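You operate a simulated robot arm through the tools that you are given. There is no shell and no other tool. Be economical: measure what you need, move in short steps, check, and stop when the job is done.

The job below is to be done with a simulated robot arm. You get a single attempt, and the scene is never put back.

## Task
Put the narrow plate on the beige small paper sheet. Then take the short roller from the top of the black table and leave it on the shelf under the white stand. Then switch the meter switch on the green bench on. Then put one of the grey blocks from the top of the wooden bench on the wood board there. Then put one of the white cards from the top of the wooden bench on the shelf under the green bench. Keep to this order. Set down upright: short roller.

It is judged by the outcome, as a careful person would: the job done as asked, and still so three seconds after it is handed in. It fails if anything else is knocked over, pushed out of place, dropped, spilled or broken. Flat cloth is picked up by pressing the open fingertips on it (5 to 10 N) and closing them slowly along it; thin cloth reads only 2 to 8 mm in the jaws.

## Robot
A 7-joint arm with a two-finger parallel gripper on a trunk, on a base that drives. Base frame: it is fixed to the floor where the robot stands at the start and does not move with it; the origin is under the middle of the robot, x ahead of it, y to its left, z up. Readings come in cm, rad, newtons and seconds.
With the tool pointing down near the work surface it reaches from about 48 to 92 cm from the robot's upright axis, wherever it stands. Its first joint turns from -2.007 to 2.007 rad. Places, roughly: grey block [75, 950, 100]; grey block (3x3x5 cm) [90, 1040, 90]; grey block (8x5x5 cm) [80, 1000, 90]; meter switch on the green bench [50, 760, 80]; shelf under the green bench [80, 810, 30]; shelf under the white stand [60, -130, 40]; short roller (17x5x5 cm) [-180, 180, 90]; small paper sheet (37x28x2 cm) [90, 50, 90]; white card [75, 1025, 75]; wood board (24x19x2 cm) [90, 960, 90]. Payload 3.91 kg.
Tool frame: the origin (TCP) lies between the finger pads and is the grasp point; the fingertips stand 3 cm ahead of it; z points along the fingers, y is the line along which they close. The gripper opens to 11 cm. The fingers are 2 cm wide and 1 cm thick; the gripper's body (4.8 by 11.2 cm) begins 5.5 cm behind the TCP.
Orientation is that of the tool frame in the base frame, as [roll, pitch, yaw] about the fixed x, y, z axes, in that order (R = Rz(yaw) Ry(pitch) Rx(roll)). With the fingers straight down and closing along the base's y, the tool's x points along the base's -x, its y along +y and its z along -z.

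## Interface
- The arm moves only by the tool servo_tool. Its argument "targets" is a list of rows, each an object of numbers (a shift or turn left out is 0, a gripper value left out holds the last): "tx", "ty", "tz": the shift along the tool's x, y, z in units of 20 mm (1.0 is 20 mm); "wx", "wy", "wz": the turn, a rotation vector about the tool's x, y, z in units of 5 degrees (1.0 is 5 degrees); "jaw": the finger opening in cm, from 0 to 11. In form: [{"tx": .., "ty": .., "tz": .., "wx": .., "wy": .., "wz": .., "jaw": ..}, ...]. A call has 1 to 8 rows; each row shifts and turns the commanded pose from where the row before left it, along the tool's axes as they then stand. A call with a number of a shift or a turn outside -1 to 1 is refused whole. Each row takes 0.2 s and may step no farther than 5 cm and 0.15 rad from the row before; otherwise, or with a gripper value out of range, the whole call is refused. Where a pose cannot be reached the arm comes as near as it can. A force on the tool above 40 N (or 10 N above the force at the start of the call, whichever is more), or a blocked arm, ends the call early, and 0.2 s more pass. Each finger travels about 15.3 cm/s and halts on what it meets, pressing with about 26 N; the grip force reading is that of the motor and also rises with nothing between the fingers. The clock runs only during rows and for 0.2 s after the last one: add rows that do not move to give the fingers time. It gives the time, the measured TCP pose, the force on the tool (base axes), the opening and the grip force at its end, in the units of the frame above (readings bear some noise), with the torque about the TCP (base axes, N m) and any sound that the robot's microphone picked up.
- Cameras (640 x 400 px; columns grow to the right, rows downward): "scene" is now at [22.55, 23.07, 138.6]; the picture's right is [0.30, -0.95, 0.00], its down [-0.57, -0.18, -0.80] and it looks along [0.76, 0.24, -0.60] (base axes); focal length 274 px, centre (320, 200). "wrist" rides on the gripper at [7.2, 1.7, -10.3] in the tool frame; the picture's right is [-0.23, 0.97, 0.00], its down [-0.76, -0.18, -0.62] and it looks along [-0.61, -0.14, 0.78] (tool axes); focal length 222 px, centre (320, 200). There is no depth. A picture from a camera that has moved, and an enlarged one, comes with that camera's place and axes in the base frame and with its lens.
- get_image(camera): a new picture of that camera. The clock stands still meanwhile.
- raise_lower(by): slides the trunk up (or, below 0, down) by that many cm; the arm and the scene camera ride with it, the base frame stays. It gives what a move gives, with no picture.
- drive_base(legs): drives the robot by 1 to 6 legs, each [ahead, left, turn to the left] in cm, cm and rad, along the robot's own axes; the way and the turn of a leg run together, so that a leg with both is an arc; at most 150 cm and 3.142 rad a leg. The arm and the cameras ride along, it lands a little off, and it stops where it bumps. It gives what a move gives.
- turn_head(pan, tilt): turns the head with the scene camera to pan (to the left, within 1.396 rad either way) and tilt (down, from -0.506 to 1.204), counted from straight ahead of the robot. It gives what a move gives.
- enlarge(camera, box): a new picture of the part [left, top, right, bottom] of that camera's present view, enlarged. The clock stands still meanwhile.
- close_job(): hands the job in; it is judged then, once.

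Work in short steps. Places have to be worked out from the pictures, the camera data and where the tool is seen: move nearer, look again, correct. Check each grasp and each placing, and mend what went wrong. You have 165 turns and 112 pictures in all, those below and enlarged ones among them. Open the gripper and draw the arm clear of the work before you hand the job in, unless the task says otherwise.

The tools are called after ">>>" by a JSON object that holds its "name" and its "arguments". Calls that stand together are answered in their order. servo_tool: Moves the arm, as the interface text tells. Its arguments: {"type":"object","properties":{"targets":{"type":"array"}},"required":["targets"]} The other tools are called the same way: raise_lower (by) slides the trunk up or down; drive_base (legs) drives the base; turn_head (pan, tilt) turns the head that bears the scene camera; get_image (camera) takes a picture; enlarge (camera, box) takes an enlarged picture of a part of a camera's view; close_job () hands the job in.

At the start:

```text
t: 0.0
eef_pos: [44.18, 33.84, 115.55]
tcp_rot: [-3.141, -0.002, -3.142]
ft_force: [-0.3, 0.0, 0.1]
torque: [-0.01, 0.0, 0.01]
gripper_width: 11.01
gripper_force: 0.0
trunk travel left (down, up): [-72.5, 26.5]
robot x, y, heading: [0.03, -0.11, 0.002]
head pan, tilt: [0.309, 0.648]
```

scene: 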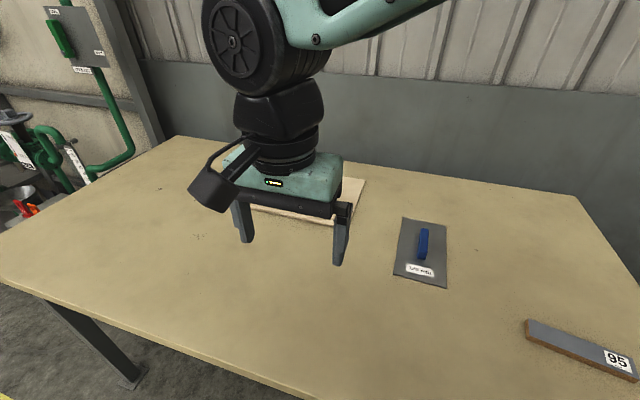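
wrist: 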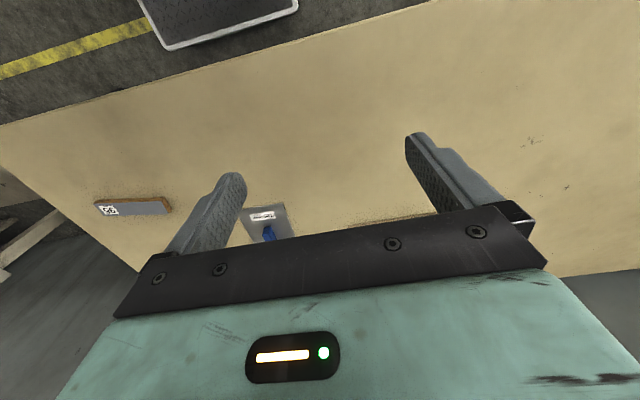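

The table shows a grey sheet with a blue handle and a long bar marked 95; I need a closer look to tell which is the narrow plate.

>>> {"name": "enlarge", "arguments": {"camera": "scene", "box": [380, 200, 640, 400]}}

>>> {"name": "turn_head", "arguments": {"pan": -0.4, "tilt": 0.7}}

>>> {"name": "get_image", "arguments": {"camera": "scene"}}

```text
2.00 times, centred on (510, 300) of scene
camera zoom: at [22.55, 23.07, 138.6], right [0.3, -0.95, 0.0], down [-0.57, -0.18, -0.8], along [0.76, 0.24, -0.6], focal length 549 px, centre (-60, 0)
```

zoom: 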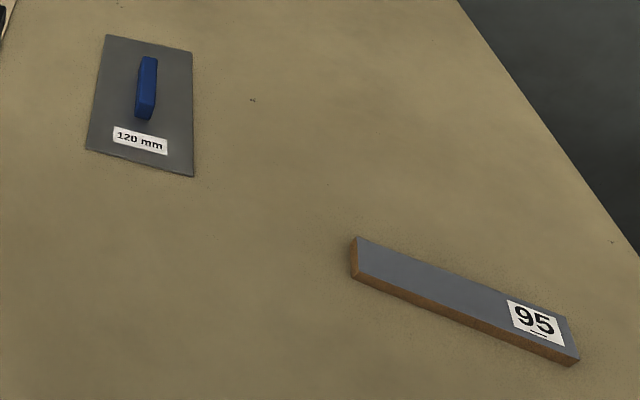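

```text
t: 1.1
eef_pos: [44.1, 33.77, 115.62]
tcp_rot: [-3.14, 0.001, -3.141]
ft_force: [-0.8, -0.1, -1.0]
torque: [-0.03, 0.0, -0.01]
gripper_width: 11.01
gripper_force: 0.0
trunk travel left (down, up): [-72.5, 26.5]
robot x, y, heading: [-0.22, 0.24, -0.006]
head pan, tilt: [-0.4, 0.7]
```

```text
108 pictures are left
camera scene: at [22.1, 17.13, 138.15], right [-0.39, -0.92, 0.0], down [-0.59, 0.25, -0.76], along [0.7, -0.3, -0.64], focal length 274 px, centre (320, 200)
```

scene: 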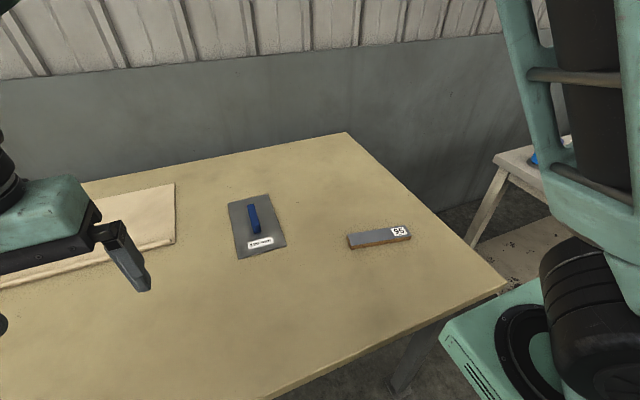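

The 120 mm plate has a handle; I'll check whether there is another, wider plate to the left side.

>>> {"name": "turn_head", "arguments": {"pan": 0.8, "tilt": 0.75}}

>>> {"name": "get_image", "arguments": {"camera": "scene"}}

>>> {"name": "turn_head", "arguments": {"pan": 0.1, "tilt": 0.9}}

>>> {"name": "get_image", "arguments": {"camera": "scene"}}

```text
t: 2.5
eef_pos: [43.98, 33.84, 115.43]
tcp_rot: [3.141, 0.001, 3.141]
ft_force: [0.6, 0.3, 0.0]
torque: [0.01, 0.0, 0.0]
gripper_width: 11.02
gripper_force: 0.0
trunk travel left (down, up): [-72.5, 26.5]
robot x, y, heading: [0.41, 0.13, 0.003]
head pan, tilt: [0.799, 0.75]
```

```text
107 pictures are left
camera scene: at [20.06, 26.37, 137.72], right [0.72, -0.7, 0.0], down [-0.48, -0.49, -0.73], along [0.51, 0.52, -0.68], focal length 274 px, centre (320, 200)
```

scene: 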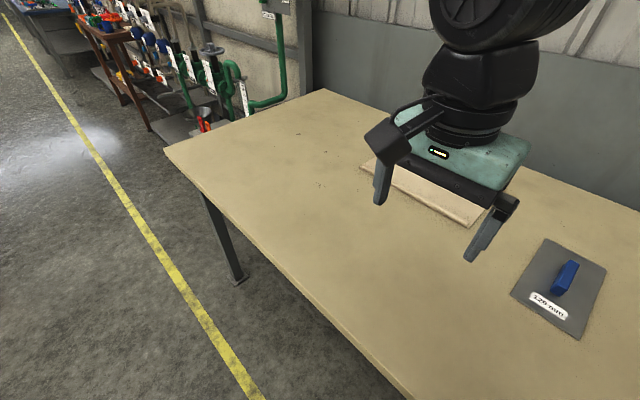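

```text
t: 3.5
eef_pos: [44.08, 33.85, 115.45]
tcp_rot: [-3.141, 0.002, 3.141]
ft_force: [-0.3, 0.5, 0.9]
torque: [0.0, 0.03, 0.02]
gripper_width: 11.02
gripper_force: 0.0
trunk travel left (down, up): [-72.5, 26.5]
robot x, y, heading: [0.05, -0.18, 0.001]
head pan, tilt: [0.099, 0.901]
```

```text
106 pictures are left
camera scene: at [21.79, 21.19, 136.53], right [0.1, -0.99, 0.0], down [-0.78, -0.08, -0.62], along [0.62, 0.06, -0.78], focal length 274 px, centre (320, 200)
```

scene: 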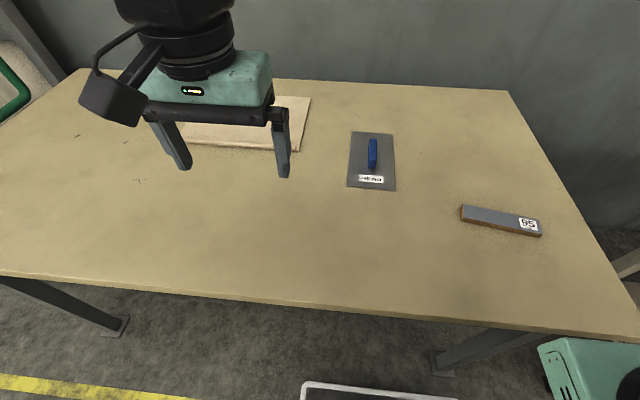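

Only one handled plate here; I'll zoom into both candidates for their details.

>>> {"name": "enlarge", "arguments": {"camera": "scene", "box": [440, 180, 568, 260]}}

>>> {"name": "enlarge", "arguments": {"camera": "scene", "box": [308, 120, 436, 200]}}

```text
5.00 times, centred on (504, 220) of scene
camera zoom: at [21.79, 21.19, 136.53], right [0.1, -0.99, 0.0], down [-0.78, -0.08, -0.62], along [0.62, 0.06, -0.78], focal length 1372 px, centre (-600, 100)
```

zoom: 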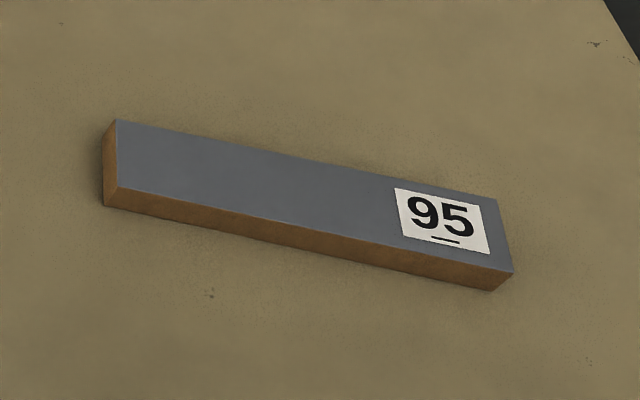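

```text
5.00 times, centred on (372, 160) of scene
camera zoom: at [21.79, 21.19, 136.53], right [0.1, -0.99, 0.0], down [-0.78, -0.08, -0.62], along [0.62, 0.06, -0.78], focal length 1372 px, centre (60, 400)
```

zoom: 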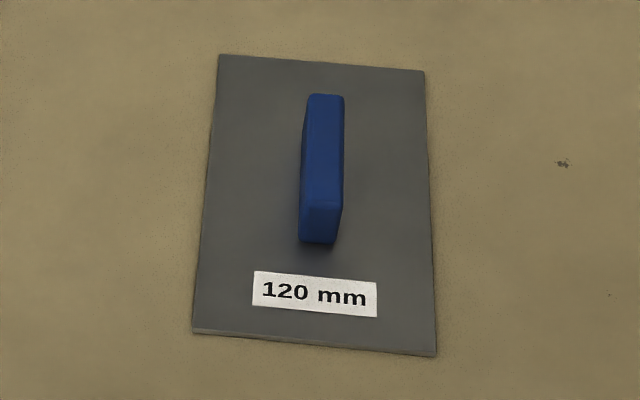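

I judge the handled 120 mm plate to be the narrow plate, handle at about (78.6, 12.8). I move over it in steps.

>>> {"name": "servo_tool", "arguments": {"targets": [{"tx": -1, "ty": -0.6, "jaw": 7}, {"tx": -1, "ty": -0.6}, {"tx": -1, "ty": -0.6}, {"tx": -1, "ty": -0.6}, {"tx": -1, "ty": -0.6}, {"tx": -1, "ty": -0.6}, {"tx": -1, "ty": -0.6}, {"tx": -1, "ty": -0.6}]}}

>>> {"name": "servo_tool", "arguments": {"targets": [{"tx": -1, "ty": -0.7, "tz": 0.5}, {"tx": -1, "ty": -0.7, "tz": 0.5}, {"tx": -1, "ty": -0.7, "tz": 0.5}, {"tx": -1, "ty": -0.7, "tz": 0.5}, {"tx": -1, "ty": -0.7, "tz": 0.5}, {"tx": -1, "ty": -0.7, "tz": 0.5}, {"tx": -1, "ty": -0.7, "tz": 0.5}, {"tx": -1, "ty": -0.7, "tz": 0.5}]}}

>>> {"name": "get_image", "arguments": {"camera": "wrist"}}

>>> {"name": "get_image", "arguments": {"camera": "scene"}}

```text
t: 5.3
eef_pos: [60.03, 24.29, 115.53]
tcp_rot: [-3.141, -0.001, -3.141]
ft_force: [0.1, -0.4, -0.4]
torque: [-0.04, 0.0, 0.03]
gripper_width: 7.01
gripper_force: 0.0
trunk travel left (down, up): [-72.5, 26.5]
robot x, y, heading: [0.14, 0.13, -0.001]
head pan, tilt: [0.099, 0.901]
```

```text
t: 7.1
eef_pos: [76.17, 13.01, 107.41]
tcp_rot: [3.142, 0.002, 3.141]
ft_force: [-0.4, 0.0, 0.7]
torque: [-0.02, 0.0, 0.01]
gripper_width: 6.99
gripper_force: 0.2
trunk travel left (down, up): [-72.5, 26.5]
robot x, y, heading: [0.1, 0.21, 0.003]
head pan, tilt: [0.099, 0.901]
```

```text
103 pictures are left
camera wrist: at [68.91, 14.74, 117.85], right [0.23, 0.97, 0.0], down [0.76, -0.18, 0.62], along [0.61, -0.14, -0.78], focal length 222 px, centre (320, 200)
```

wrist: 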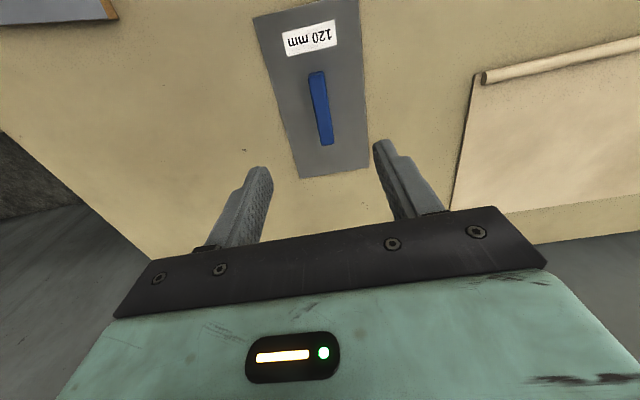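

```text
102 pictures are left
camera scene: at [21.76, 21.19, 136.54], right [0.1, -0.99, 0.0], down [-0.78, -0.08, -0.62], along [0.62, 0.06, -0.78], focal length 274 px, centre (320, 200)
```

scene: 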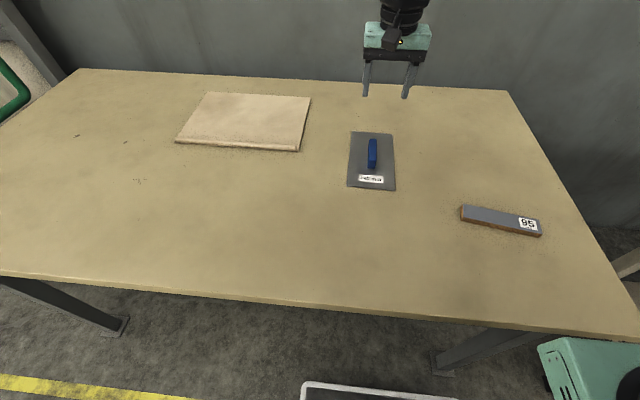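

Handle centred about (78, 12.8), slightly yawed. I align and descend part-way, then look.

>>> {"name": "servo_tool", "arguments": {"targets": [{"tx": -0.9, "ty": -0.1, "tz": 1, "wz": 0.7}, {"tz": 1}, {"tz": 1}, {"tz": 1}, {"tz": 1}, {"tz": 1}, {"tz": 0.5}]}}

>>> {"name": "get_image", "arguments": {"camera": "wrist"}}

>>> {"name": "enlarge", "arguments": {"camera": "scene", "box": [308, 80, 468, 200]}}

```text
t: 8.7
eef_pos: [77.75, 12.64, 94.52]
tcp_rot: [3.141, -0.001, 3.08]
ft_force: [0.6, 0.6, 0.0]
torque: [0.02, 0.01, -0.02]
gripper_width: 7.01
gripper_force: 0.0
trunk travel left (down, up): [-72.5, 26.5]
robot x, y, heading: [0.04, 0.09, 0.005]
head pan, tilt: [0.099, 0.901]
```

```text
101 pictures are left
camera wrist: at [70.67, 14.96, 104.87], right [0.29, 0.96, 0.0], down [0.75, -0.22, 0.62], along [0.6, -0.18, -0.78], focal length 222 px, centre (320, 200)
```

wrist: 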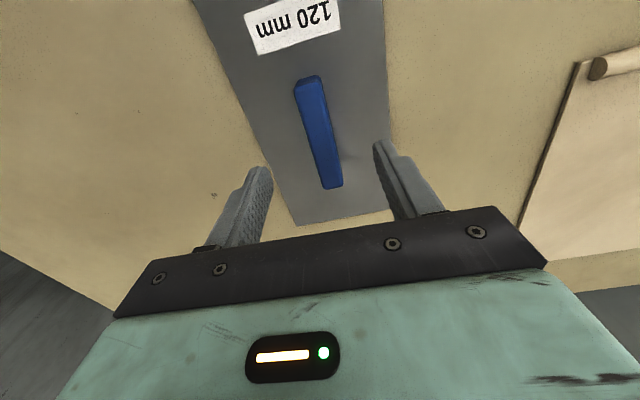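

```text
3.33 times, centred on (388, 140) of scene
camera zoom: at [21.78, 21.18, 136.54], right [0.1, -1.0, 0.0], down [-0.78, -0.08, -0.62], along [0.62, 0.06, -0.78], focal length 914 px, centre (93, 400)
```

zoom: 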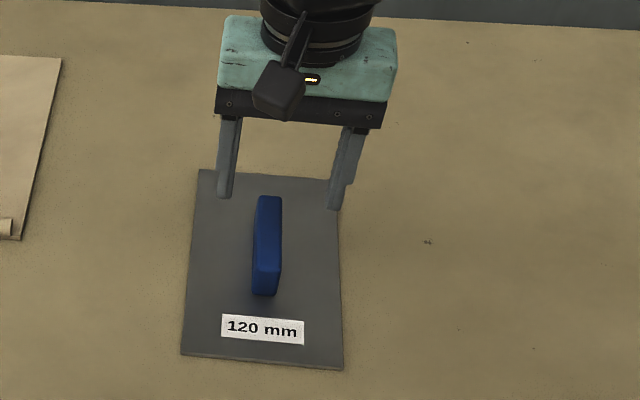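

Handle is between the fingers in plan. Descend to z≈89.2 and close.

>>> {"name": "servo_tool", "arguments": {"targets": [{"ty": 0.1, "tz": 1}, {"tz": 1}, {"tz": 0.65}, {}, {"jaw": 1}, {}, {}, {}]}}

```text
t: 10.5
eef_pos: [77.91, 13.04, 89.21]
tcp_rot: [3.141, 0.002, 3.08]
ft_force: [0.5, 0.4, 0.4]
torque: [-0.04, -0.19, 0.0]
gripper_width: 1.96
gripper_force: 25.9
trunk travel left (down, up): [-72.5, 26.5]
robot x, y, heading: [0.02, 0.23, -0.0]
head pan, tilt: [0.099, 0.901]
```

Gripped 2 cm wide handle. Lift and check.

>>> {"name": "servo_tool", "arguments": {"targets": [{"tz": -1}, {"tz": -1}, {"tz": -1}, {"tz": -1}, {"tz": -1}]}}

>>> {"name": "get_image", "arguments": {"camera": "scene"}}

```text
t: 11.7
eef_pos: [77.76, 12.96, 99.29]
tcp_rot: [3.142, 0.003, 3.081]
ft_force: [-0.2, -0.5, -4.4]
torque: [-0.03, -0.04, 0.0]
gripper_width: 1.97
gripper_force: 26.4
trunk travel left (down, up): [-72.5, 26.5]
robot x, y, heading: [0.1, 0.54, -0.0]
head pan, tilt: [0.099, 0.901]
```

```text
99 pictures are left
camera scene: at [21.82, 21.18, 136.52], right [0.1, -1.0, 0.0], down [-0.78, -0.08, -0.62], along [0.62, 0.06, -0.78], focal length 274 px, centre (320, 200)
```

scene: 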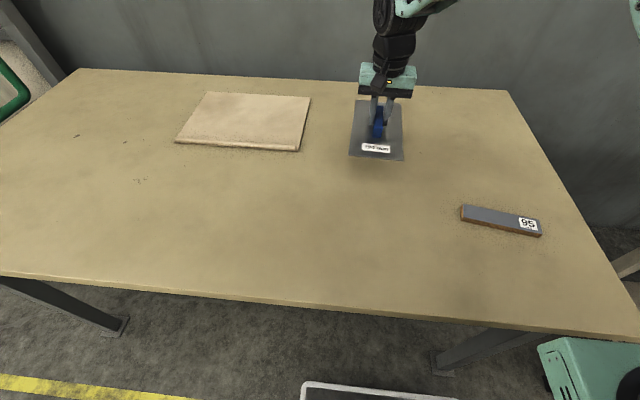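

Plate lifted level. Drive left 38 cm and ahead 9 cm so the sheet is within reach.

>>> {"name": "drive_base", "arguments": {"legs": [[0, 38, 0], [9, 0, 0]]}}

>>> {"name": "get_image", "arguments": {"camera": "scene"}}

>>> {"name": "get_image", "arguments": {"camera": "wrist"}}

```text
t: 14.8
eef_pos: [86.99, 50.69, 99.25]
tcp_rot: [-3.141, 0.001, 3.079]
ft_force: [1.2, 0.0, -3.1]
torque: [0.01, 0.0, -0.03]
gripper_width: 1.98
gripper_force: 26.0
trunk travel left (down, up): [-72.5, 26.5]
robot x, y, heading: [8.92, 37.74, -0.002]
head pan, tilt: [0.099, 0.901]
```

```text
98 pictures are left
camera scene: at [30.77, 58.94, 136.53], right [0.1, -1.0, 0.0], down [-0.78, -0.08, -0.62], along [0.62, 0.06, -0.78], focal length 274 px, centre (320, 200)
```

scene: 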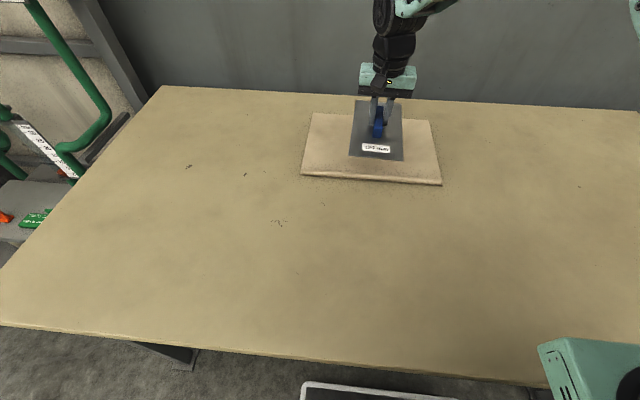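

```text
97 pictures are left
camera wrist: at [79.73, 52.85, 109.64], right [0.29, 0.96, 0.0], down [0.75, -0.23, 0.62], along [0.6, -0.18, -0.78], focal length 222 px, centre (320, 200)
```

wrist: 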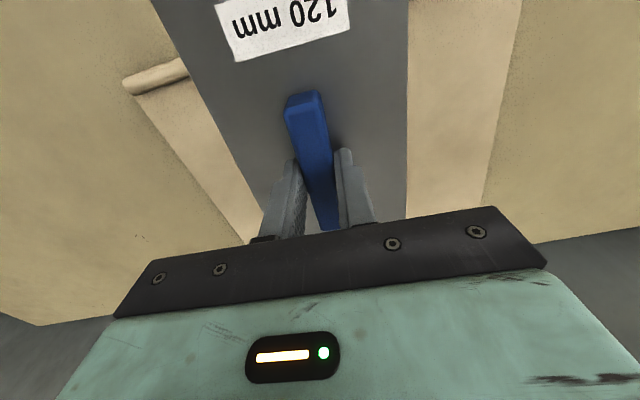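

Sheet spans x≈80–107, y≈33–69 with its roll along the near edge. I extend 7.3 cm, straighten the yaw and lower.

>>> {"name": "servo_tool", "arguments": {"targets": [{"tx": -1, "wz": -0.6}, {"tx": -1}, {"tx": -1}, {"tx": -0.65, "tz": 0.5}, {"tz": 1}, {"tz": 1}, {"tz": 0.6}]}}

>>> {"name": "get_image", "arguments": {"camera": "scene"}}

>>> {"name": "get_image", "arguments": {"camera": "wrist"}}

```text
t: 16.4
eef_pos: [94.2, 50.39, 93.05]
tcp_rot: [3.141, 0.001, 3.131]
ft_force: [-0.5, -1.5, -4.5]
torque: [0.0, -0.01, 0.03]
gripper_width: 1.98
gripper_force: 25.9
trunk travel left (down, up): [-72.5, 26.5]
robot x, y, heading: [9.0, 37.67, -0.005]
head pan, tilt: [0.099, 0.901]
```

```text
96 pictures are left
camera scene: at [30.77, 58.94, 136.53], right [0.1, -1.0, 0.0], down [-0.78, -0.08, -0.62], along [0.62, 0.06, -0.78], focal length 274 px, centre (320, 200)
```

scene: 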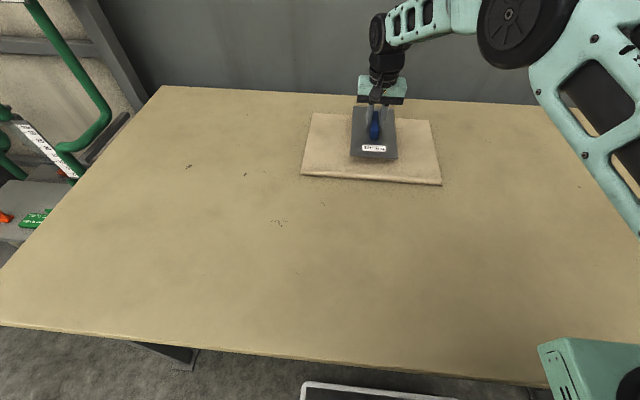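

```text
95 pictures are left
camera wrist: at [86.95, 52.23, 103.38], right [0.24, 0.97, 0.0], down [0.76, -0.19, 0.62], along [0.61, -0.15, -0.78], focal length 222 px, centre (320, 200)
```

wrist: 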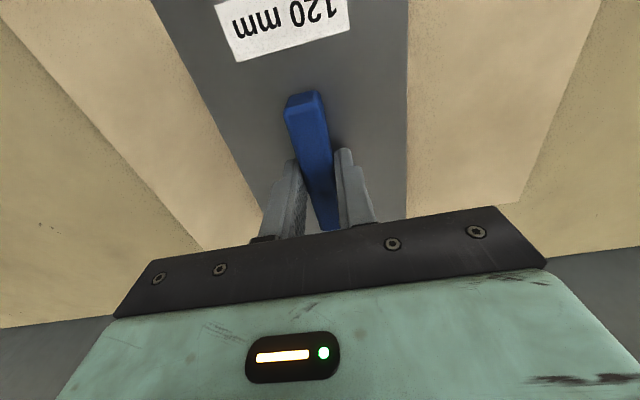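

Plate is over the sheet. Lower gently.

>>> {"name": "servo_tool", "arguments": {"targets": [{"tz": 0.7}, {"tz": 0.5}, {"tz": 0.3}, {"tz": 0.15}, {}]}}

```text
t: 17.6
eef_pos: [94.2, 50.49, 89.61]
tcp_rot: [-3.141, 0.002, 3.131]
ft_force: [-1.0, 0.2, -3.0]
torque: [-0.04, -0.08, 0.0]
gripper_width: 1.98
gripper_force: 26.0
trunk travel left (down, up): [-72.5, 26.5]
robot x, y, heading: [9.04, 37.37, -0.002]
head pan, tilt: [0.099, 0.901]
```

Nearly touching; a few millimetres more.

>>> {"name": "servo_tool", "arguments": {"targets": [{"tz": 0.08}, {"tz": 0.07}, {}]}}

```text
t: 18.4
eef_pos: [94.22, 50.5, 89.73]
tcp_rot: [3.14, 0.004, 3.131]
ft_force: [-0.9, -2.0, 16.8]
torque: [-0.06, 0.61, 0.01]
gripper_width: 1.99
gripper_force: 26.0
trunk travel left (down, up): [-72.5, 26.5]
robot x, y, heading: [8.89, 37.79, 0.0]
head pan, tilt: [0.099, 0.901]
```

In contact. Release (opening slightly first) and rise.

>>> {"name": "servo_tool", "arguments": {"targets": [{"tz": -0.1, "jaw": 6}, {}, {}, {"tz": -1}, {"tz": -1}, {"tz": -1}, {"tz": -1}, {"tz": -1}]}}

>>> {"name": "enlarge", "arguments": {"camera": "scene", "box": [270, 80, 470, 205]}}

>>> {"name": "get_image", "arguments": {"camera": "wrist"}}

```text
t: 20.2
eef_pos: [94.31, 50.45, 99.74]
tcp_rot: [-3.142, 0.001, 3.132]
ft_force: [-0.6, -0.3, -0.7]
torque: [0.0, 0.01, 0.02]
gripper_width: 5.99
gripper_force: 0.1
trunk travel left (down, up): [-72.5, 26.5]
robot x, y, heading: [8.96, 37.78, -0.001]
head pan, tilt: [0.099, 0.901]
```

```text
3.20 times, centred on (370, 142) of scene
camera zoom: at [30.78, 58.94, 136.53], right [0.1, -1.0, 0.0], down [-0.78, -0.08, -0.62], along [0.62, 0.06, -0.78], focal length 878 px, centre (160, 384)
```

zoom: 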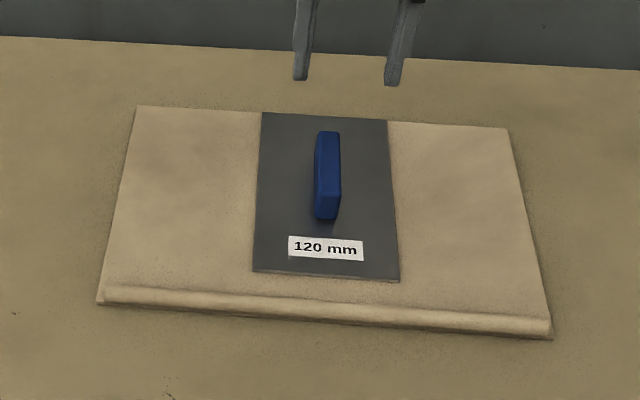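

```text
93 pictures are left
camera wrist: at [86.97, 52.31, 110.08], right [0.24, 0.97, 0.0], down [0.76, -0.19, 0.62], along [0.61, -0.15, -0.78], focal length 222 px, centre (320, 200)
```

wrist: 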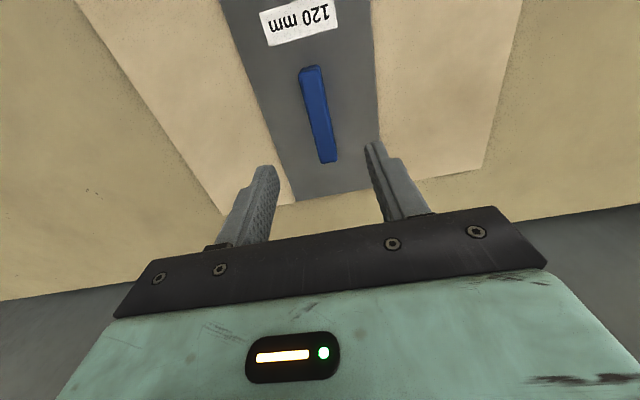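

The plate's far edge seems flush with the sheet's edge; let me zoom to check.

>>> {"name": "enlarge", "arguments": {"camera": "wrist", "box": [220, 130, 420, 240]}}

>>> {"name": "enlarge", "arguments": {"camera": "scene", "box": [330, 100, 420, 156]}}

```text
3.20 times, centred on (320, 185) of wrist
camera zoom: at [86.97, 52.31, 110.08], right [0.24, 0.97, 0.0], down [0.76, -0.19, 0.62], along [0.61, -0.15, -0.78], focal length 711 px, centre (320, 248)
```

zoom: 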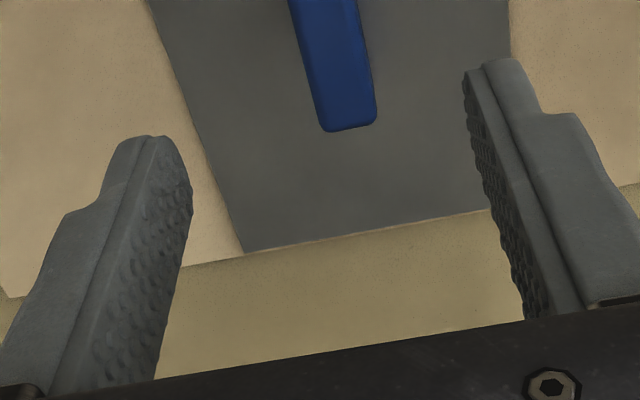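

```text
7.11 times, centred on (375, 128) of scene
camera zoom: at [30.78, 58.94, 136.53], right [0.1, -1.0, 0.0], down [-0.78, -0.08, -0.62], along [0.62, 0.06, -0.78], focal length 1951 px, centre (-71, 712)
```

zoom: 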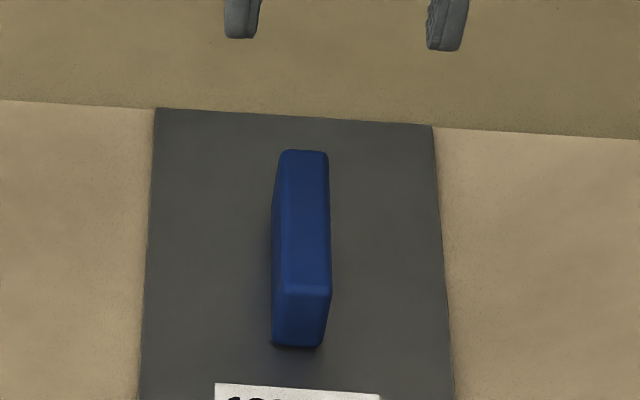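

It is flush with the edge; I'll regrasp and shift it 1.2 cm towards me.

>>> {"name": "servo_tool", "arguments": {"targets": [{"tz": 1}, {"tz": 1}, {"tz": 1}, {"tz": 1}, {"tz": 0.95}, {"jaw": 1}, {}, {}]}}

>>> {"name": "servo_tool", "arguments": {"targets": [{"tz": -0.4}, {}, {"tx": 0.3}, {"tx": 0.3}, {"tz": 0.3}, {"tz": 0.1}, {}]}}

```text
t: 22.0
eef_pos: [94.04, 50.49, 89.45]
tcp_rot: [3.141, 0.0, 3.13]
ft_force: [-0.4, -0.3, -0.6]
torque: [-0.02, -0.06, -0.02]
gripper_width: 1.97
gripper_force: 26.1
trunk travel left (down, up): [-72.5, 26.5]
robot x, y, heading: [9.05, 37.63, -0.004]
head pan, tilt: [0.099, 0.901]
```

```text
t: 23.6
eef_pos: [92.85, 50.63, 89.67]
tcp_rot: [3.141, -0.003, 3.132]
ft_force: [0.3, 1.1, -3.4]
torque: [0.02, 0.0, 0.0]
gripper_width: 1.94
gripper_force: 26.2
trunk travel left (down, up): [-72.5, 26.5]
robot x, y, heading: [9.24, 37.94, -0.003]
head pan, tilt: [0.099, 0.901]
```

Still just above; lower the last 2 mm, release and rise.

>>> {"name": "servo_tool", "arguments": {"targets": [{"tz": 0.1}, {"jaw": 6}, {}, {}, {"tz": -1}, {"tz": -1}, {"tz": -1}, {"tz": -1}]}}

>>> {"name": "enlarge", "arguments": {"camera": "scene", "box": [270, 80, 470, 205]}}

```text
t: 25.4
eef_pos: [92.96, 50.47, 97.57]
tcp_rot: [3.14, 0.001, 3.131]
ft_force: [-0.2, 0.3, -0.6]
torque: [0.02, 0.0, -0.01]
gripper_width: 6.01
gripper_force: 0.1
trunk travel left (down, up): [-72.5, 26.5]
robot x, y, heading: [8.93, 38.23, -0.005]
head pan, tilt: [0.099, 0.901]
```

```text
3.20 times, centred on (370, 142) of scene
camera zoom: at [30.78, 58.94, 136.53], right [0.1, -1.0, 0.0], down [-0.78, -0.08, -0.62], along [0.62, 0.06, -0.78], focal length 878 px, centre (160, 384)
```

zoom: 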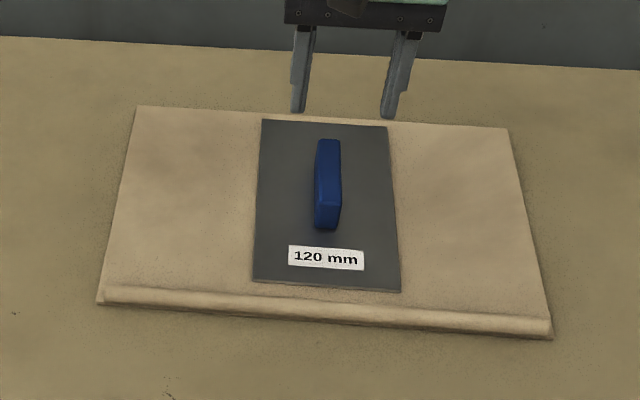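

Plate placed well inside the sheet. Now rise, retract, back off and turn toward the black table (behind-left).

>>> {"name": "servo_tool", "arguments": {"targets": [{"tz": -1}, {"tz": -1}, {"tz": -1}, {"tz": -1}, {"tz": -1}, {"tz": -1}, {"tz": -1}, {"tz": -1}]}}

>>> {"name": "servo_tool", "arguments": {"targets": [{"tx": 1}, {"tx": 1}, {"tx": 1}, {"tx": 1}, {"tx": 1}, {"tx": 1}, {"tx": 1}, {"tx": 1}]}}

>>> {"name": "servo_tool", "arguments": {"targets": [{"tx": 1}, {"tx": 1}, {"tx": 1}, {"tx": 1}, {"tx": 1}, {"tx": 1}, {"tx": 1}, {"tx": 1}]}}

>>> {"name": "drive_base", "arguments": {"legs": [[-40, 0, 0]]}}

>>> {"name": "turn_head", "arguments": {"pan": 1.39, "tilt": 0.4}}

>>> {"name": "get_image", "arguments": {"camera": "scene"}}

```text
t: 27.2
eef_pos: [93.0, 50.53, 113.58]
tcp_rot: [-3.141, 0.001, 3.131]
ft_force: [0.2, -0.2, -0.3]
torque: [0.0, -0.02, 0.02]
gripper_width: 5.99
gripper_force: 0.1
trunk travel left (down, up): [-72.5, 26.5]
robot x, y, heading: [8.87, 37.7, -0.004]
head pan, tilt: [0.099, 0.901]
```

```text
t: 29.0
eef_pos: [76.96, 50.67, 113.57]
tcp_rot: [-3.14, 0.001, 3.133]
ft_force: [-0.5, -0.2, -1.2]
torque: [0.01, 0.02, 0.01]
gripper_width: 6.02
gripper_force: 0.1
trunk travel left (down, up): [-72.5, 26.5]
robot x, y, heading: [8.86, 37.83, -0.001]
head pan, tilt: [0.099, 0.901]
```

```text
t: 30.8
eef_pos: [60.92, 50.85, 113.54]
tcp_rot: [-3.141, 0.002, 3.13]
ft_force: [0.0, 0.1, -0.1]
torque: [0.0, 0.02, 0.01]
gripper_width: 5.99
gripper_force: 0.0
trunk travel left (down, up): [-72.5, 26.5]
robot x, y, heading: [9.0, 37.82, -0.002]
head pan, tilt: [0.099, 0.901]
```

```text
t: 33.4
eef_pos: [20.59, 50.97, 113.47]
tcp_rot: [3.141, 0.001, 3.129]
ft_force: [0.4, 0.4, -0.5]
torque: [0.02, 0.0, 0.02]
gripper_width: 5.99
gripper_force: 0.0
trunk travel left (down, up): [-72.5, 26.5]
robot x, y, heading: [-31.41, 38.12, -0.001]
head pan, tilt: [0.099, 0.901]
```

```text
t: 34.8
eef_pos: [20.56, 50.94, 113.6]
tcp_rot: [-3.142, -0.001, 3.132]
ft_force: [0.0, -0.7, -0.5]
torque: [-0.02, 0.0, 0.02]
gripper_width: 6.02
gripper_force: 0.0
trunk travel left (down, up): [-72.5, 26.5]
robot x, y, heading: [-31.52, 37.76, -0.003]
head pan, tilt: [1.389, 0.4]
```

```text
89 pictures are left
camera scene: at [-15.4, 67.34, 140.83], right [0.98, -0.18, 0.0], down [-0.07, -0.38, -0.92], along [0.17, 0.91, -0.39], focal length 274 px, centre (320, 200)
```

scene: 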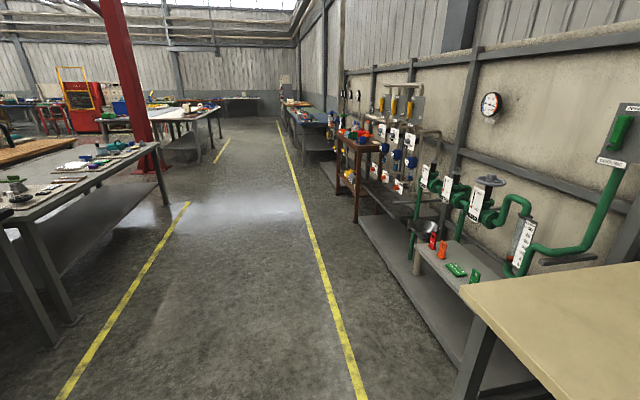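

An aisle with a table on the left at x≈-100. Turn in place to face it.

>>> {"name": "drive_base", "arguments": {"legs": [[0, 0, 2.4]]}}

>>> {"name": "turn_head", "arguments": {"pan": 0.0, "tilt": 0.4}}

>>> {"name": "get_image", "arguments": {"camera": "scene"}}

>>> {"name": "turn_head", "arguments": {"pan": 0.9, "tilt": 0.4}}

>>> {"name": "get_image", "arguments": {"camera": "scene"}}

```text
t: 40.9
eef_pos: [-78.31, 63.81, 113.53]
tcp_rot: [-3.141, 0.001, -0.763]
ft_force: [-0.1, 0.2, -0.2]
torque: [-0.01, 0.03, -0.01]
gripper_width: 6.01
gripper_force: 0.1
trunk travel left (down, up): [-72.5, 26.5]
robot x, y, heading: [-31.41, 37.35, 2.388]
head pan, tilt: [1.389, 0.4]
```

```text
t: 42.4
eef_pos: [-78.28, 63.83, 113.48]
tcp_rot: [-3.141, -0.001, -0.763]
ft_force: [0.2, 0.8, -1.3]
torque: [-0.04, 0.02, -0.02]
gripper_width: 6.0
gripper_force: 0.2
trunk travel left (down, up): [-72.5, 26.5]
robot x, y, heading: [-31.53, 37.75, 2.389]
head pan, tilt: [0.0, 0.4]
```

```text
88 pictures are left
camera scene: at [-62.46, 38.86, 140.83], right [0.68, 0.73, 0.0], down [0.28, -0.27, -0.92], along [-0.67, 0.63, -0.39], focal length 274 px, centre (320, 200)
```

scene: 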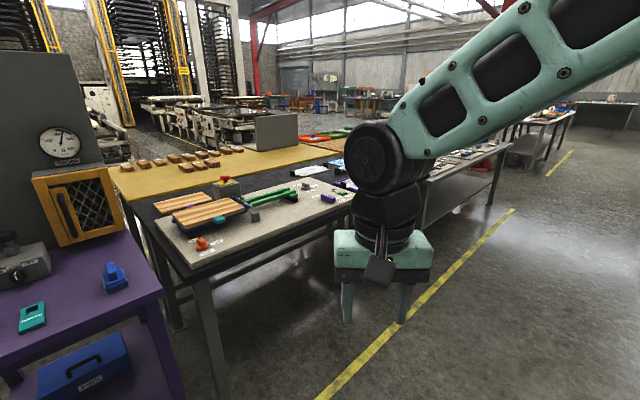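

```text
t: 43.6
eef_pos: [-78.38, 63.92, 113.49]
tcp_rot: [-3.141, 0.002, -0.763]
ft_force: [0.3, 0.7, 0.0]
torque: [0.02, 0.03, 0.02]
gripper_width: 5.99
gripper_force: 0.1
trunk travel left (down, up): [-72.5, 26.5]
robot x, y, heading: [-31.48, 37.99, 2.383]
head pan, tilt: [0.901, 0.4]
```

```text
87 pictures are left
camera scene: at [-64.86, 31.17, 140.83], right [-0.15, 0.99, 0.0], down [0.39, 0.06, -0.92], along [-0.91, -0.13, -0.39], focal length 274 px, centre (320, 200)
```

scene: 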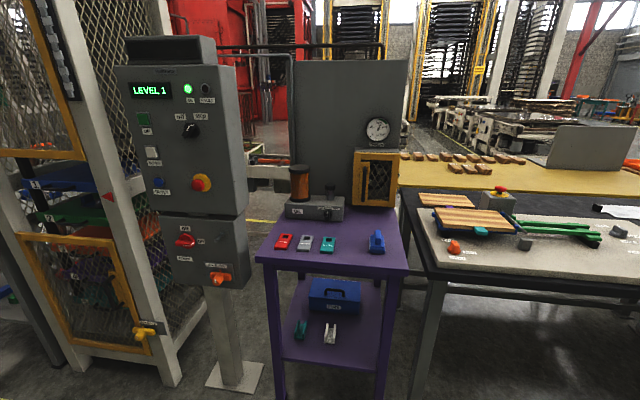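

The black-topped table with a mat is ahead. Zoom on it for the roller.

>>> {"name": "turn_head", "arguments": {"pan": 0.25, "tilt": 0.45}}

>>> {"name": "enlarge", "arguments": {"camera": "scene", "box": [180, 80, 420, 230]}}

```text
t: 44.6
eef_pos: [-78.4, 63.76, 113.49]
tcp_rot: [-3.141, 0.001, -0.764]
ft_force: [0.2, -0.4, -0.3]
torque: [-0.01, 0.0, 0.02]
gripper_width: 6.01
gripper_force: 0.0
trunk travel left (down, up): [-72.5, 26.5]
robot x, y, heading: [-31.37, 37.61, 2.394]
head pan, tilt: [0.25, 0.45]
```

```text
2.67 times, centred on (300, 155) of scene
camera zoom: at [-63.75, 36.96, 140.37], right [0.48, 0.88, 0.0], down [0.38, -0.21, -0.9], along [-0.79, 0.43, -0.44], focal length 732 px, centre (373, 320)
```

zoom: 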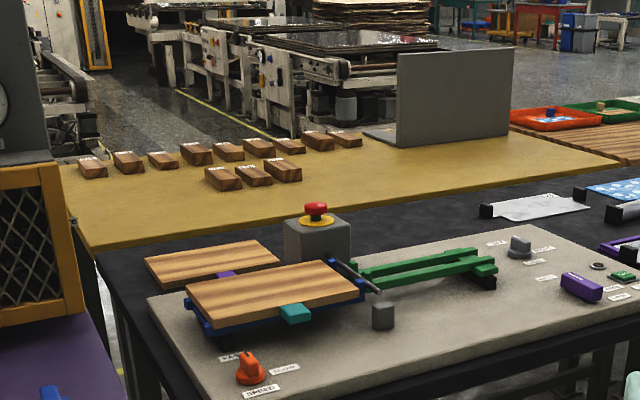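

Roller isn't visible yet; move along the aisle to y≈180 and face the table.

>>> {"name": "drive_base", "arguments": {"legs": [[96.8, -103.8, 0], [0, 0, 0.752], [50, 0, 0]]}}

>>> {"name": "turn_head", "arguments": {"pan": 0.0, "tilt": 0.6}}

>>> {"name": "get_image", "arguments": {"camera": "scene"}}

```text
t: 56.2
eef_pos: [-133.42, 163.64, 113.45]
tcp_rot: [3.142, -0.002, 0.014]
ft_force: [-0.2, -0.1, 0.1]
torque: [-0.01, -0.01, 0.01]
gripper_width: 6.01
gripper_force: 0.0
trunk travel left (down, up): [-72.5, 26.5]
robot x, y, heading: [-81.92, 177.79, -3.125]
head pan, tilt: [0.25, 0.45]
```

```text
t: 57.0
eef_pos: [-133.49, 163.74, 113.54]
tcp_rot: [-3.139, 0.002, 0.013]
ft_force: [0.1, 0.3, 0.4]
torque: [-0.03, 0.02, 0.0]
gripper_width: 6.01
gripper_force: 0.0
trunk travel left (down, up): [-72.5, 26.5]
robot x, y, heading: [-81.55, 177.87, -3.121]
head pan, tilt: [0.0, 0.6]
```

```text
85 pictures are left
camera scene: at [-104.34, 156.95, 139.02], right [-0.02, 1.0, 0.0], down [0.56, 0.01, -0.83], along [-0.83, -0.02, -0.56], focal length 274 px, centre (320, 200)
```

scene: 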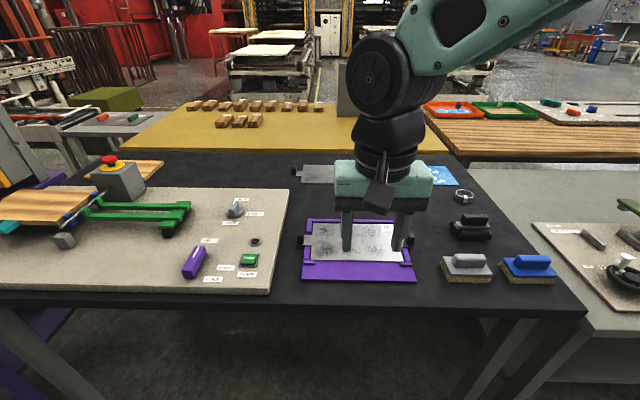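

The arm hides the middle; check with the wrist camera.

>>> {"name": "get_image", "arguments": {"camera": "wrist"}}

>>> {"name": "enlarge", "arguments": {"camera": "scene", "box": [280, 130, 560, 300]}}

```text
84 pictures are left
camera wrist: at [-126.21, 162.15, 123.91], right [-0.21, -0.98, 0.0], down [-0.76, 0.17, 0.62], along [-0.61, 0.13, -0.78], focal length 222 px, centre (320, 200)
```

wrist: 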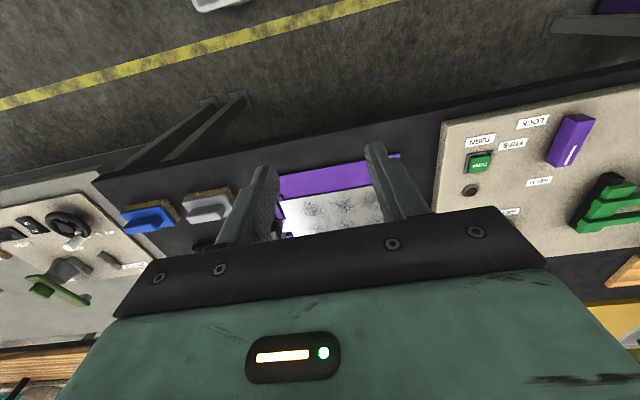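

```text
2.29 times, centred on (420, 215) of scene
camera zoom: at [-104.34, 156.95, 139.02], right [-0.02, 1.0, 0.0], down [0.56, 0.01, -0.83], along [-0.83, -0.02, -0.56], focal length 627 px, centre (91, 166)
```

zoom: 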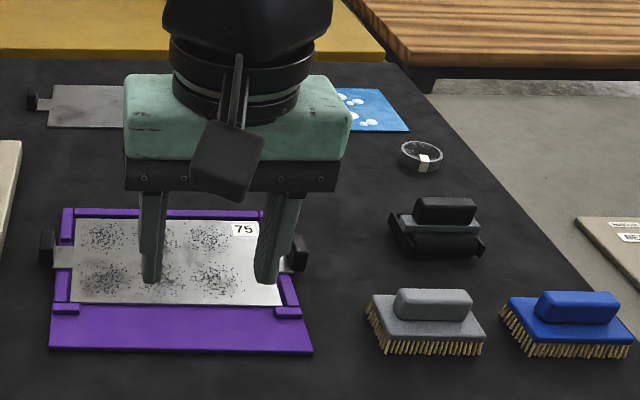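

The roller should be right behind the gripper in this view. Move the arm to robot-left and look again.

>>> {"name": "servo_tool", "arguments": {"targets": [{"ty": 1, "tz": -1}, {"ty": 1, "tz": -1}, {"ty": 1, "tz": -1}, {"ty": 1}, {"ty": 1}, {"ty": 1}, {"ty": 1}, {"ty": 1}]}}

>>> {"name": "enlarge", "arguments": {"camera": "scene", "box": [280, 130, 560, 300]}}

```text
t: 58.8
eef_pos: [-133.26, 147.67, 119.5]
tcp_rot: [3.141, 0.001, 0.014]
ft_force: [-0.2, 0.3, 0.0]
torque: [-0.02, 0.0, -0.01]
gripper_width: 6.01
gripper_force: 0.0
trunk travel left (down, up): [-72.5, 26.5]
robot x, y, heading: [-81.58, 178.22, -3.115]
head pan, tilt: [0.0, 0.6]
```

```text
2.29 times, centred on (420, 215) of scene
camera zoom: at [-104.34, 156.98, 139.02], right [-0.02, 1.0, 0.0], down [0.56, 0.01, -0.83], along [-0.82, -0.02, -0.56], focal length 627 px, centre (91, 166)
```

zoom: 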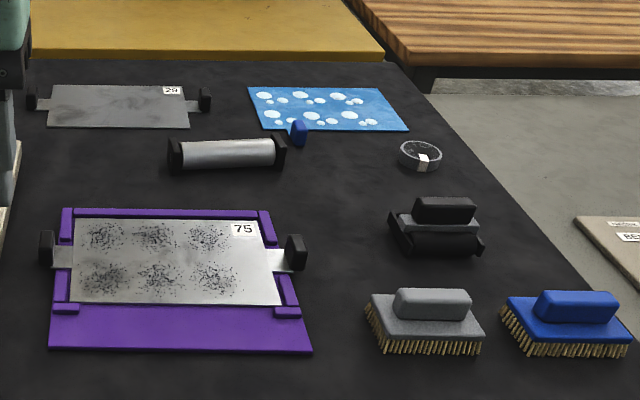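

The roller lies along y at about (-184, 176), length ~17, with cap feet. I drive 28 cm closer and turn the gripper 90° so it closes across the roller.

>>> {"name": "drive_base", "arguments": {"legs": [[28, 0, 0]]}}

>>> {"name": "servo_tool", "arguments": {"targets": [{"wz": 1, "jaw": 9}, {"wz": 1}, {"wz": 1}, {"wz": 1}, {"wz": 1}, {"wz": 1}, {"wz": 1}, {"wz": 1}]}}

>>> {"name": "servo_tool", "arguments": {"targets": [{"wz": 1}, {"wz": 1}, {"wz": 1}, {"wz": 1}, {"wz": 1}, {"wz": 1}, {"wz": 1}, {"wz": 1}]}}

>>> {"name": "servo_tool", "arguments": {"targets": [{"wz": 1}, {"wz": 1}, {}]}}

>>> {"name": "enlarge", "arguments": {"camera": "scene", "box": [280, 130, 560, 300]}}

```text
t: 60.8
eef_pos: [-161.18, 146.83, 119.4]
tcp_rot: [3.142, 0.001, 0.015]
ft_force: [-0.1, -0.6, -1.3]
torque: [-0.04, 0.01, 0.03]
gripper_width: 6.01
gripper_force: 0.1
trunk travel left (down, up): [-72.5, 26.5]
robot x, y, heading: [-109.65, 177.72, -3.121]
head pan, tilt: [0.0, 0.6]
```

```text
t: 62.5
eef_pos: [-161.16, 146.8, 119.48]
tcp_rot: [3.142, 0.0, -0.682]
ft_force: [-0.5, 1.0, -0.9]
torque: [0.0, 0.03, 0.03]
gripper_width: 8.99
gripper_force: 0.1
trunk travel left (down, up): [-72.5, 26.5]
robot x, y, heading: [-109.71, 177.47, -3.117]
head pan, tilt: [0.0, 0.6]
```

```text
t: 64.3
eef_pos: [-161.17, 146.85, 119.5]
tcp_rot: [-3.14, 0.0, -1.385]
ft_force: [-0.3, 0.4, -0.4]
torque: [0.02, 0.0, 0.0]
gripper_width: 9.02
gripper_force: 0.0
trunk travel left (down, up): [-72.5, 26.5]
robot x, y, heading: [-109.68, 177.28, -3.12]
head pan, tilt: [0.0, 0.6]
```

```text
t: 65.2
eef_pos: [-161.26, 146.85, 119.47]
tcp_rot: [-3.141, 0.0, -1.554]
ft_force: [-0.1, -0.1, 0.0]
torque: [-0.01, -0.02, 0.01]
gripper_width: 9.0
gripper_force: 0.1
trunk travel left (down, up): [-72.5, 26.5]
robot x, y, heading: [-109.45, 177.28, -3.118]
head pan, tilt: [0.0, 0.6]
```

```text
2.29 times, centred on (420, 215) of scene
camera zoom: at [-132.26, 156.23, 139.01], right [-0.03, 1.0, 0.0], down [0.56, 0.01, -0.83], along [-0.82, -0.02, -0.56], focal length 627 px, centre (91, 166)
```

zoom: 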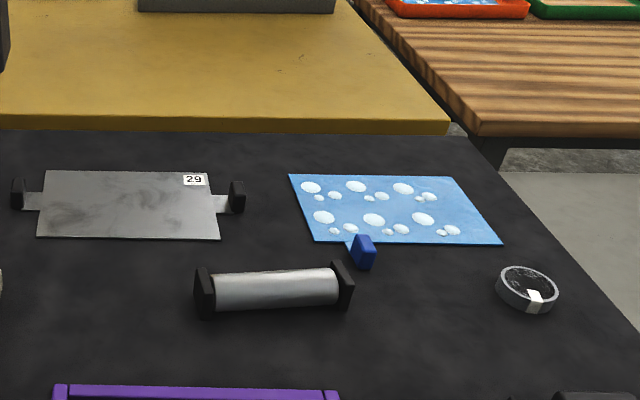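

Refined: roller centre ≈(-183.6,176), axis tilted ~5°. Move above it.

>>> {"name": "servo_tool", "arguments": {"targets": [{"tx": -1, "ty": 0.75}, {"tx": -1, "ty": 0.75}, {"tx": -1, "ty": 0.75}, {"tx": -1, "ty": 0.75}, {"tx": -1, "ty": 0.75}, {"tx": -1, "ty": 0.75}, {"tx": -1, "ty": 0.75}, {"tx": -1, "ty": 0.75}]}}

>>> {"name": "servo_tool", "arguments": {"targets": [{"tx": -1, "ty": 0.75, "tz": 1}, {"tx": -1, "ty": 0.75, "tz": 1}, {"tx": -1, "ty": 0.75, "tz": 1}, {"tx": -1, "ty": 0.75, "tz": 1}, {"tx": -1, "ty": 0.75, "tz": 1}, {"tx": -1, "ty": 0.75, "tz": 1}, {"tx": -0.6, "ty": 0.7, "tz": 1}, {"wz": -0.95}]}}

>>> {"name": "get_image", "arguments": {"camera": "wrist"}}

>>> {"name": "enlarge", "arguments": {"camera": "scene", "box": [280, 130, 560, 300]}}

```text
t: 67.0
eef_pos: [-173.47, 162.65, 119.55]
tcp_rot: [-3.141, 0.002, -1.554]
ft_force: [0.0, 0.7, 0.8]
torque: [-0.02, 0.04, 0.02]
gripper_width: 8.99
gripper_force: 0.0
trunk travel left (down, up): [-72.5, 26.5]
robot x, y, heading: [-109.58, 177.46, -3.118]
head pan, tilt: [0.0, 0.6]
```

```text
t: 68.8
eef_pos: [-184.07, 175.69, 105.47]
tcp_rot: [3.14, 0.0, -1.471]
ft_force: [0.3, 0.3, 0.2]
torque: [-0.02, 0.02, 0.0]
gripper_width: 8.99
gripper_force: 0.0
trunk travel left (down, up): [-72.5, 26.5]
robot x, y, heading: [-109.59, 177.42, -3.114]
head pan, tilt: [0.0, 0.6]
```

```text
80 pictures are left
camera wrist: at [-185.02, 168.38, 115.9], right [-0.99, 0.13, 0.0], down [0.1, 0.78, 0.62], along [0.08, 0.62, -0.78], focal length 222 px, centre (320, 200)
```

wrist: 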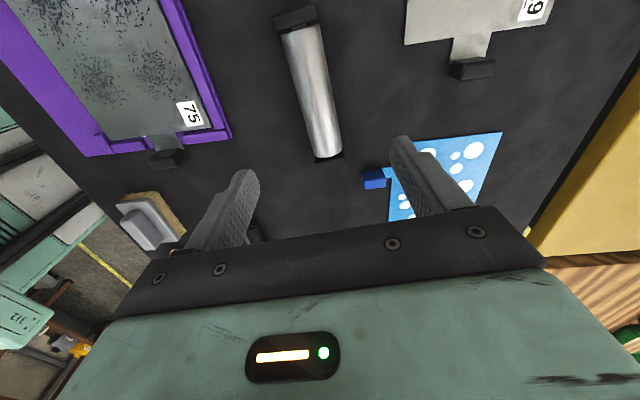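

```text
2.29 times, centred on (420, 215) of scene
camera zoom: at [-132.25, 156.23, 139.01], right [-0.03, 1.0, 0.0], down [0.56, 0.01, -0.83], along [-0.82, -0.02, -0.56], focal length 627 px, centre (91, 166)
```

zoom: 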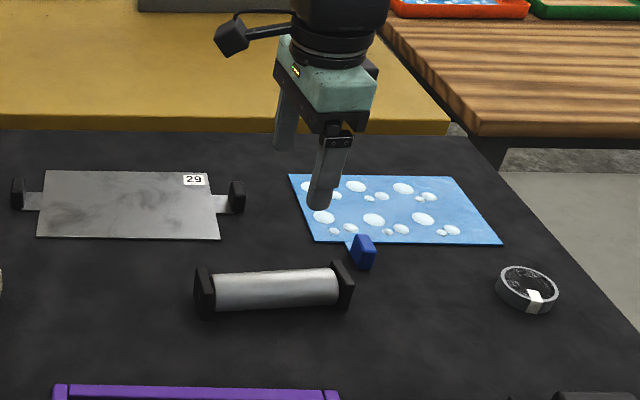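

Aligned within 5 mm. Shift +0.5 cm in x and descend most of the way.

>>> {"name": "servo_tool", "arguments": {"targets": [{"ty": -0.25, "tz": 1, "wz": -0.15}, {"tz": 1}, {"tz": 1}, {"tz": 1}, {"tz": 1}]}}

>>> {"name": "get_image", "arguments": {"camera": "wrist"}}

>>> {"name": "enlarge", "arguments": {"camera": "scene", "box": [320, 180, 480, 280]}}

```text
t: 70.0
eef_pos: [-183.71, 175.66, 95.56]
tcp_rot: [3.141, 0.001, -1.459]
ft_force: [-0.2, -0.5, 0.8]
torque: [-0.02, -0.01, -0.01]
gripper_width: 9.02
gripper_force: 0.1
trunk travel left (down, up): [-72.5, 26.5]
robot x, y, heading: [-109.86, 177.11, -3.121]
head pan, tilt: [0.0, 0.6]
```

```text
78 pictures are left
camera wrist: at [-184.47, 168.34, 105.94], right [-0.99, 0.12, 0.0], down [0.09, 0.78, 0.62], along [0.07, 0.62, -0.78], focal length 222 px, centre (320, 200)
```

wrist: 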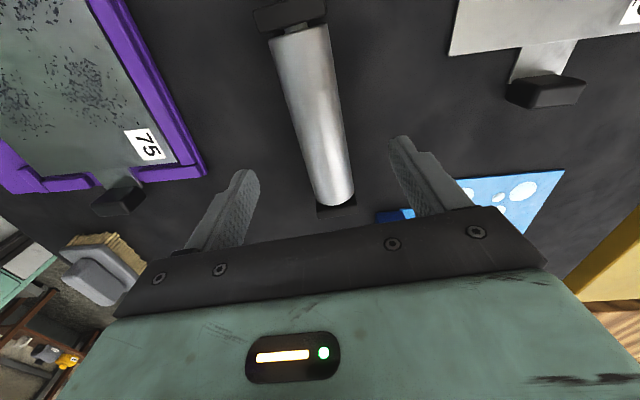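

```text
4.00 times, centred on (400, 230) of scene
camera zoom: at [-132.24, 156.24, 139.02], right [-0.03, 1.0, 0.0], down [0.56, 0.01, -0.83], along [-0.82, -0.02, -0.56], focal length 1097 px, centre (0, 80)
```

zoom: 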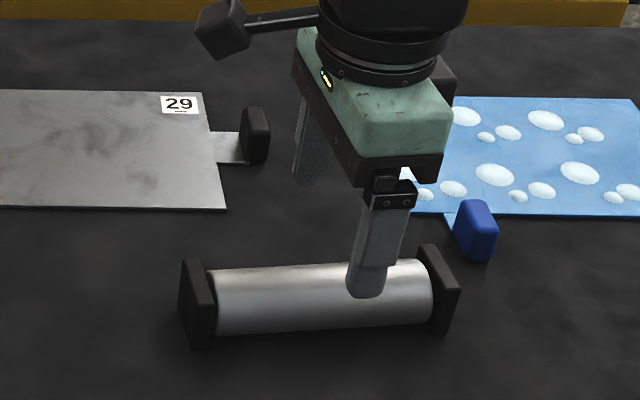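

Fingers straddle the roller. Descend to z≈88.9 and close.

>>> {"name": "servo_tool", "arguments": {"targets": [{"tz": 1}, {"tz": 1}, {"tz": 1}, {"tz": 0.3}, {"jaw": 2}, {}, {}, {}]}}

>>> {"name": "servo_tool", "arguments": {"targets": [{"tz": -1}, {"tz": -1}, {"tz": -1}, {"tz": -1}, {"tz": -1}]}}

>>> {"name": "get_image", "arguments": {"camera": "scene"}}

```text
t: 71.8
eef_pos: [-183.73, 175.79, 88.92]
tcp_rot: [3.14, 0.0, -1.458]
ft_force: [-0.8, -0.2, 0.0]
torque: [0.0, -0.04, 0.09]
gripper_width: 4.14
gripper_force: 26.1
trunk travel left (down, up): [-72.5, 26.5]
robot x, y, heading: [-109.72, 177.05, -3.12]
head pan, tilt: [0.0, 0.6]
```

```text
t: 73.0
eef_pos: [-183.45, 175.75, 98.88]
tcp_rot: [3.141, 0.002, -1.457]
ft_force: [0.0, -0.2, -3.9]
torque: [0.0, -0.02, -0.15]
gripper_width: 4.12
gripper_force: 26.0
trunk travel left (down, up): [-72.5, 26.5]
robot x, y, heading: [-109.97, 177.76, -3.116]
head pan, tilt: [0.0, 0.6]
```

```text
76 pictures are left
camera scene: at [-132.3, 156.23, 139.0], right [-0.03, 1.0, 0.0], down [0.57, 0.01, -0.82], along [-0.82, -0.02, -0.57], focal length 274 px, centre (320, 200)
```

scene: 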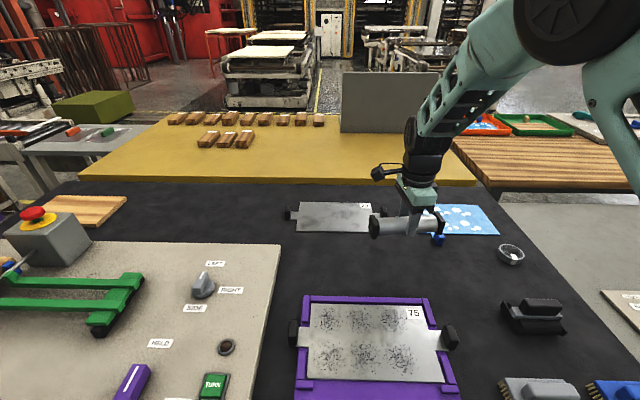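

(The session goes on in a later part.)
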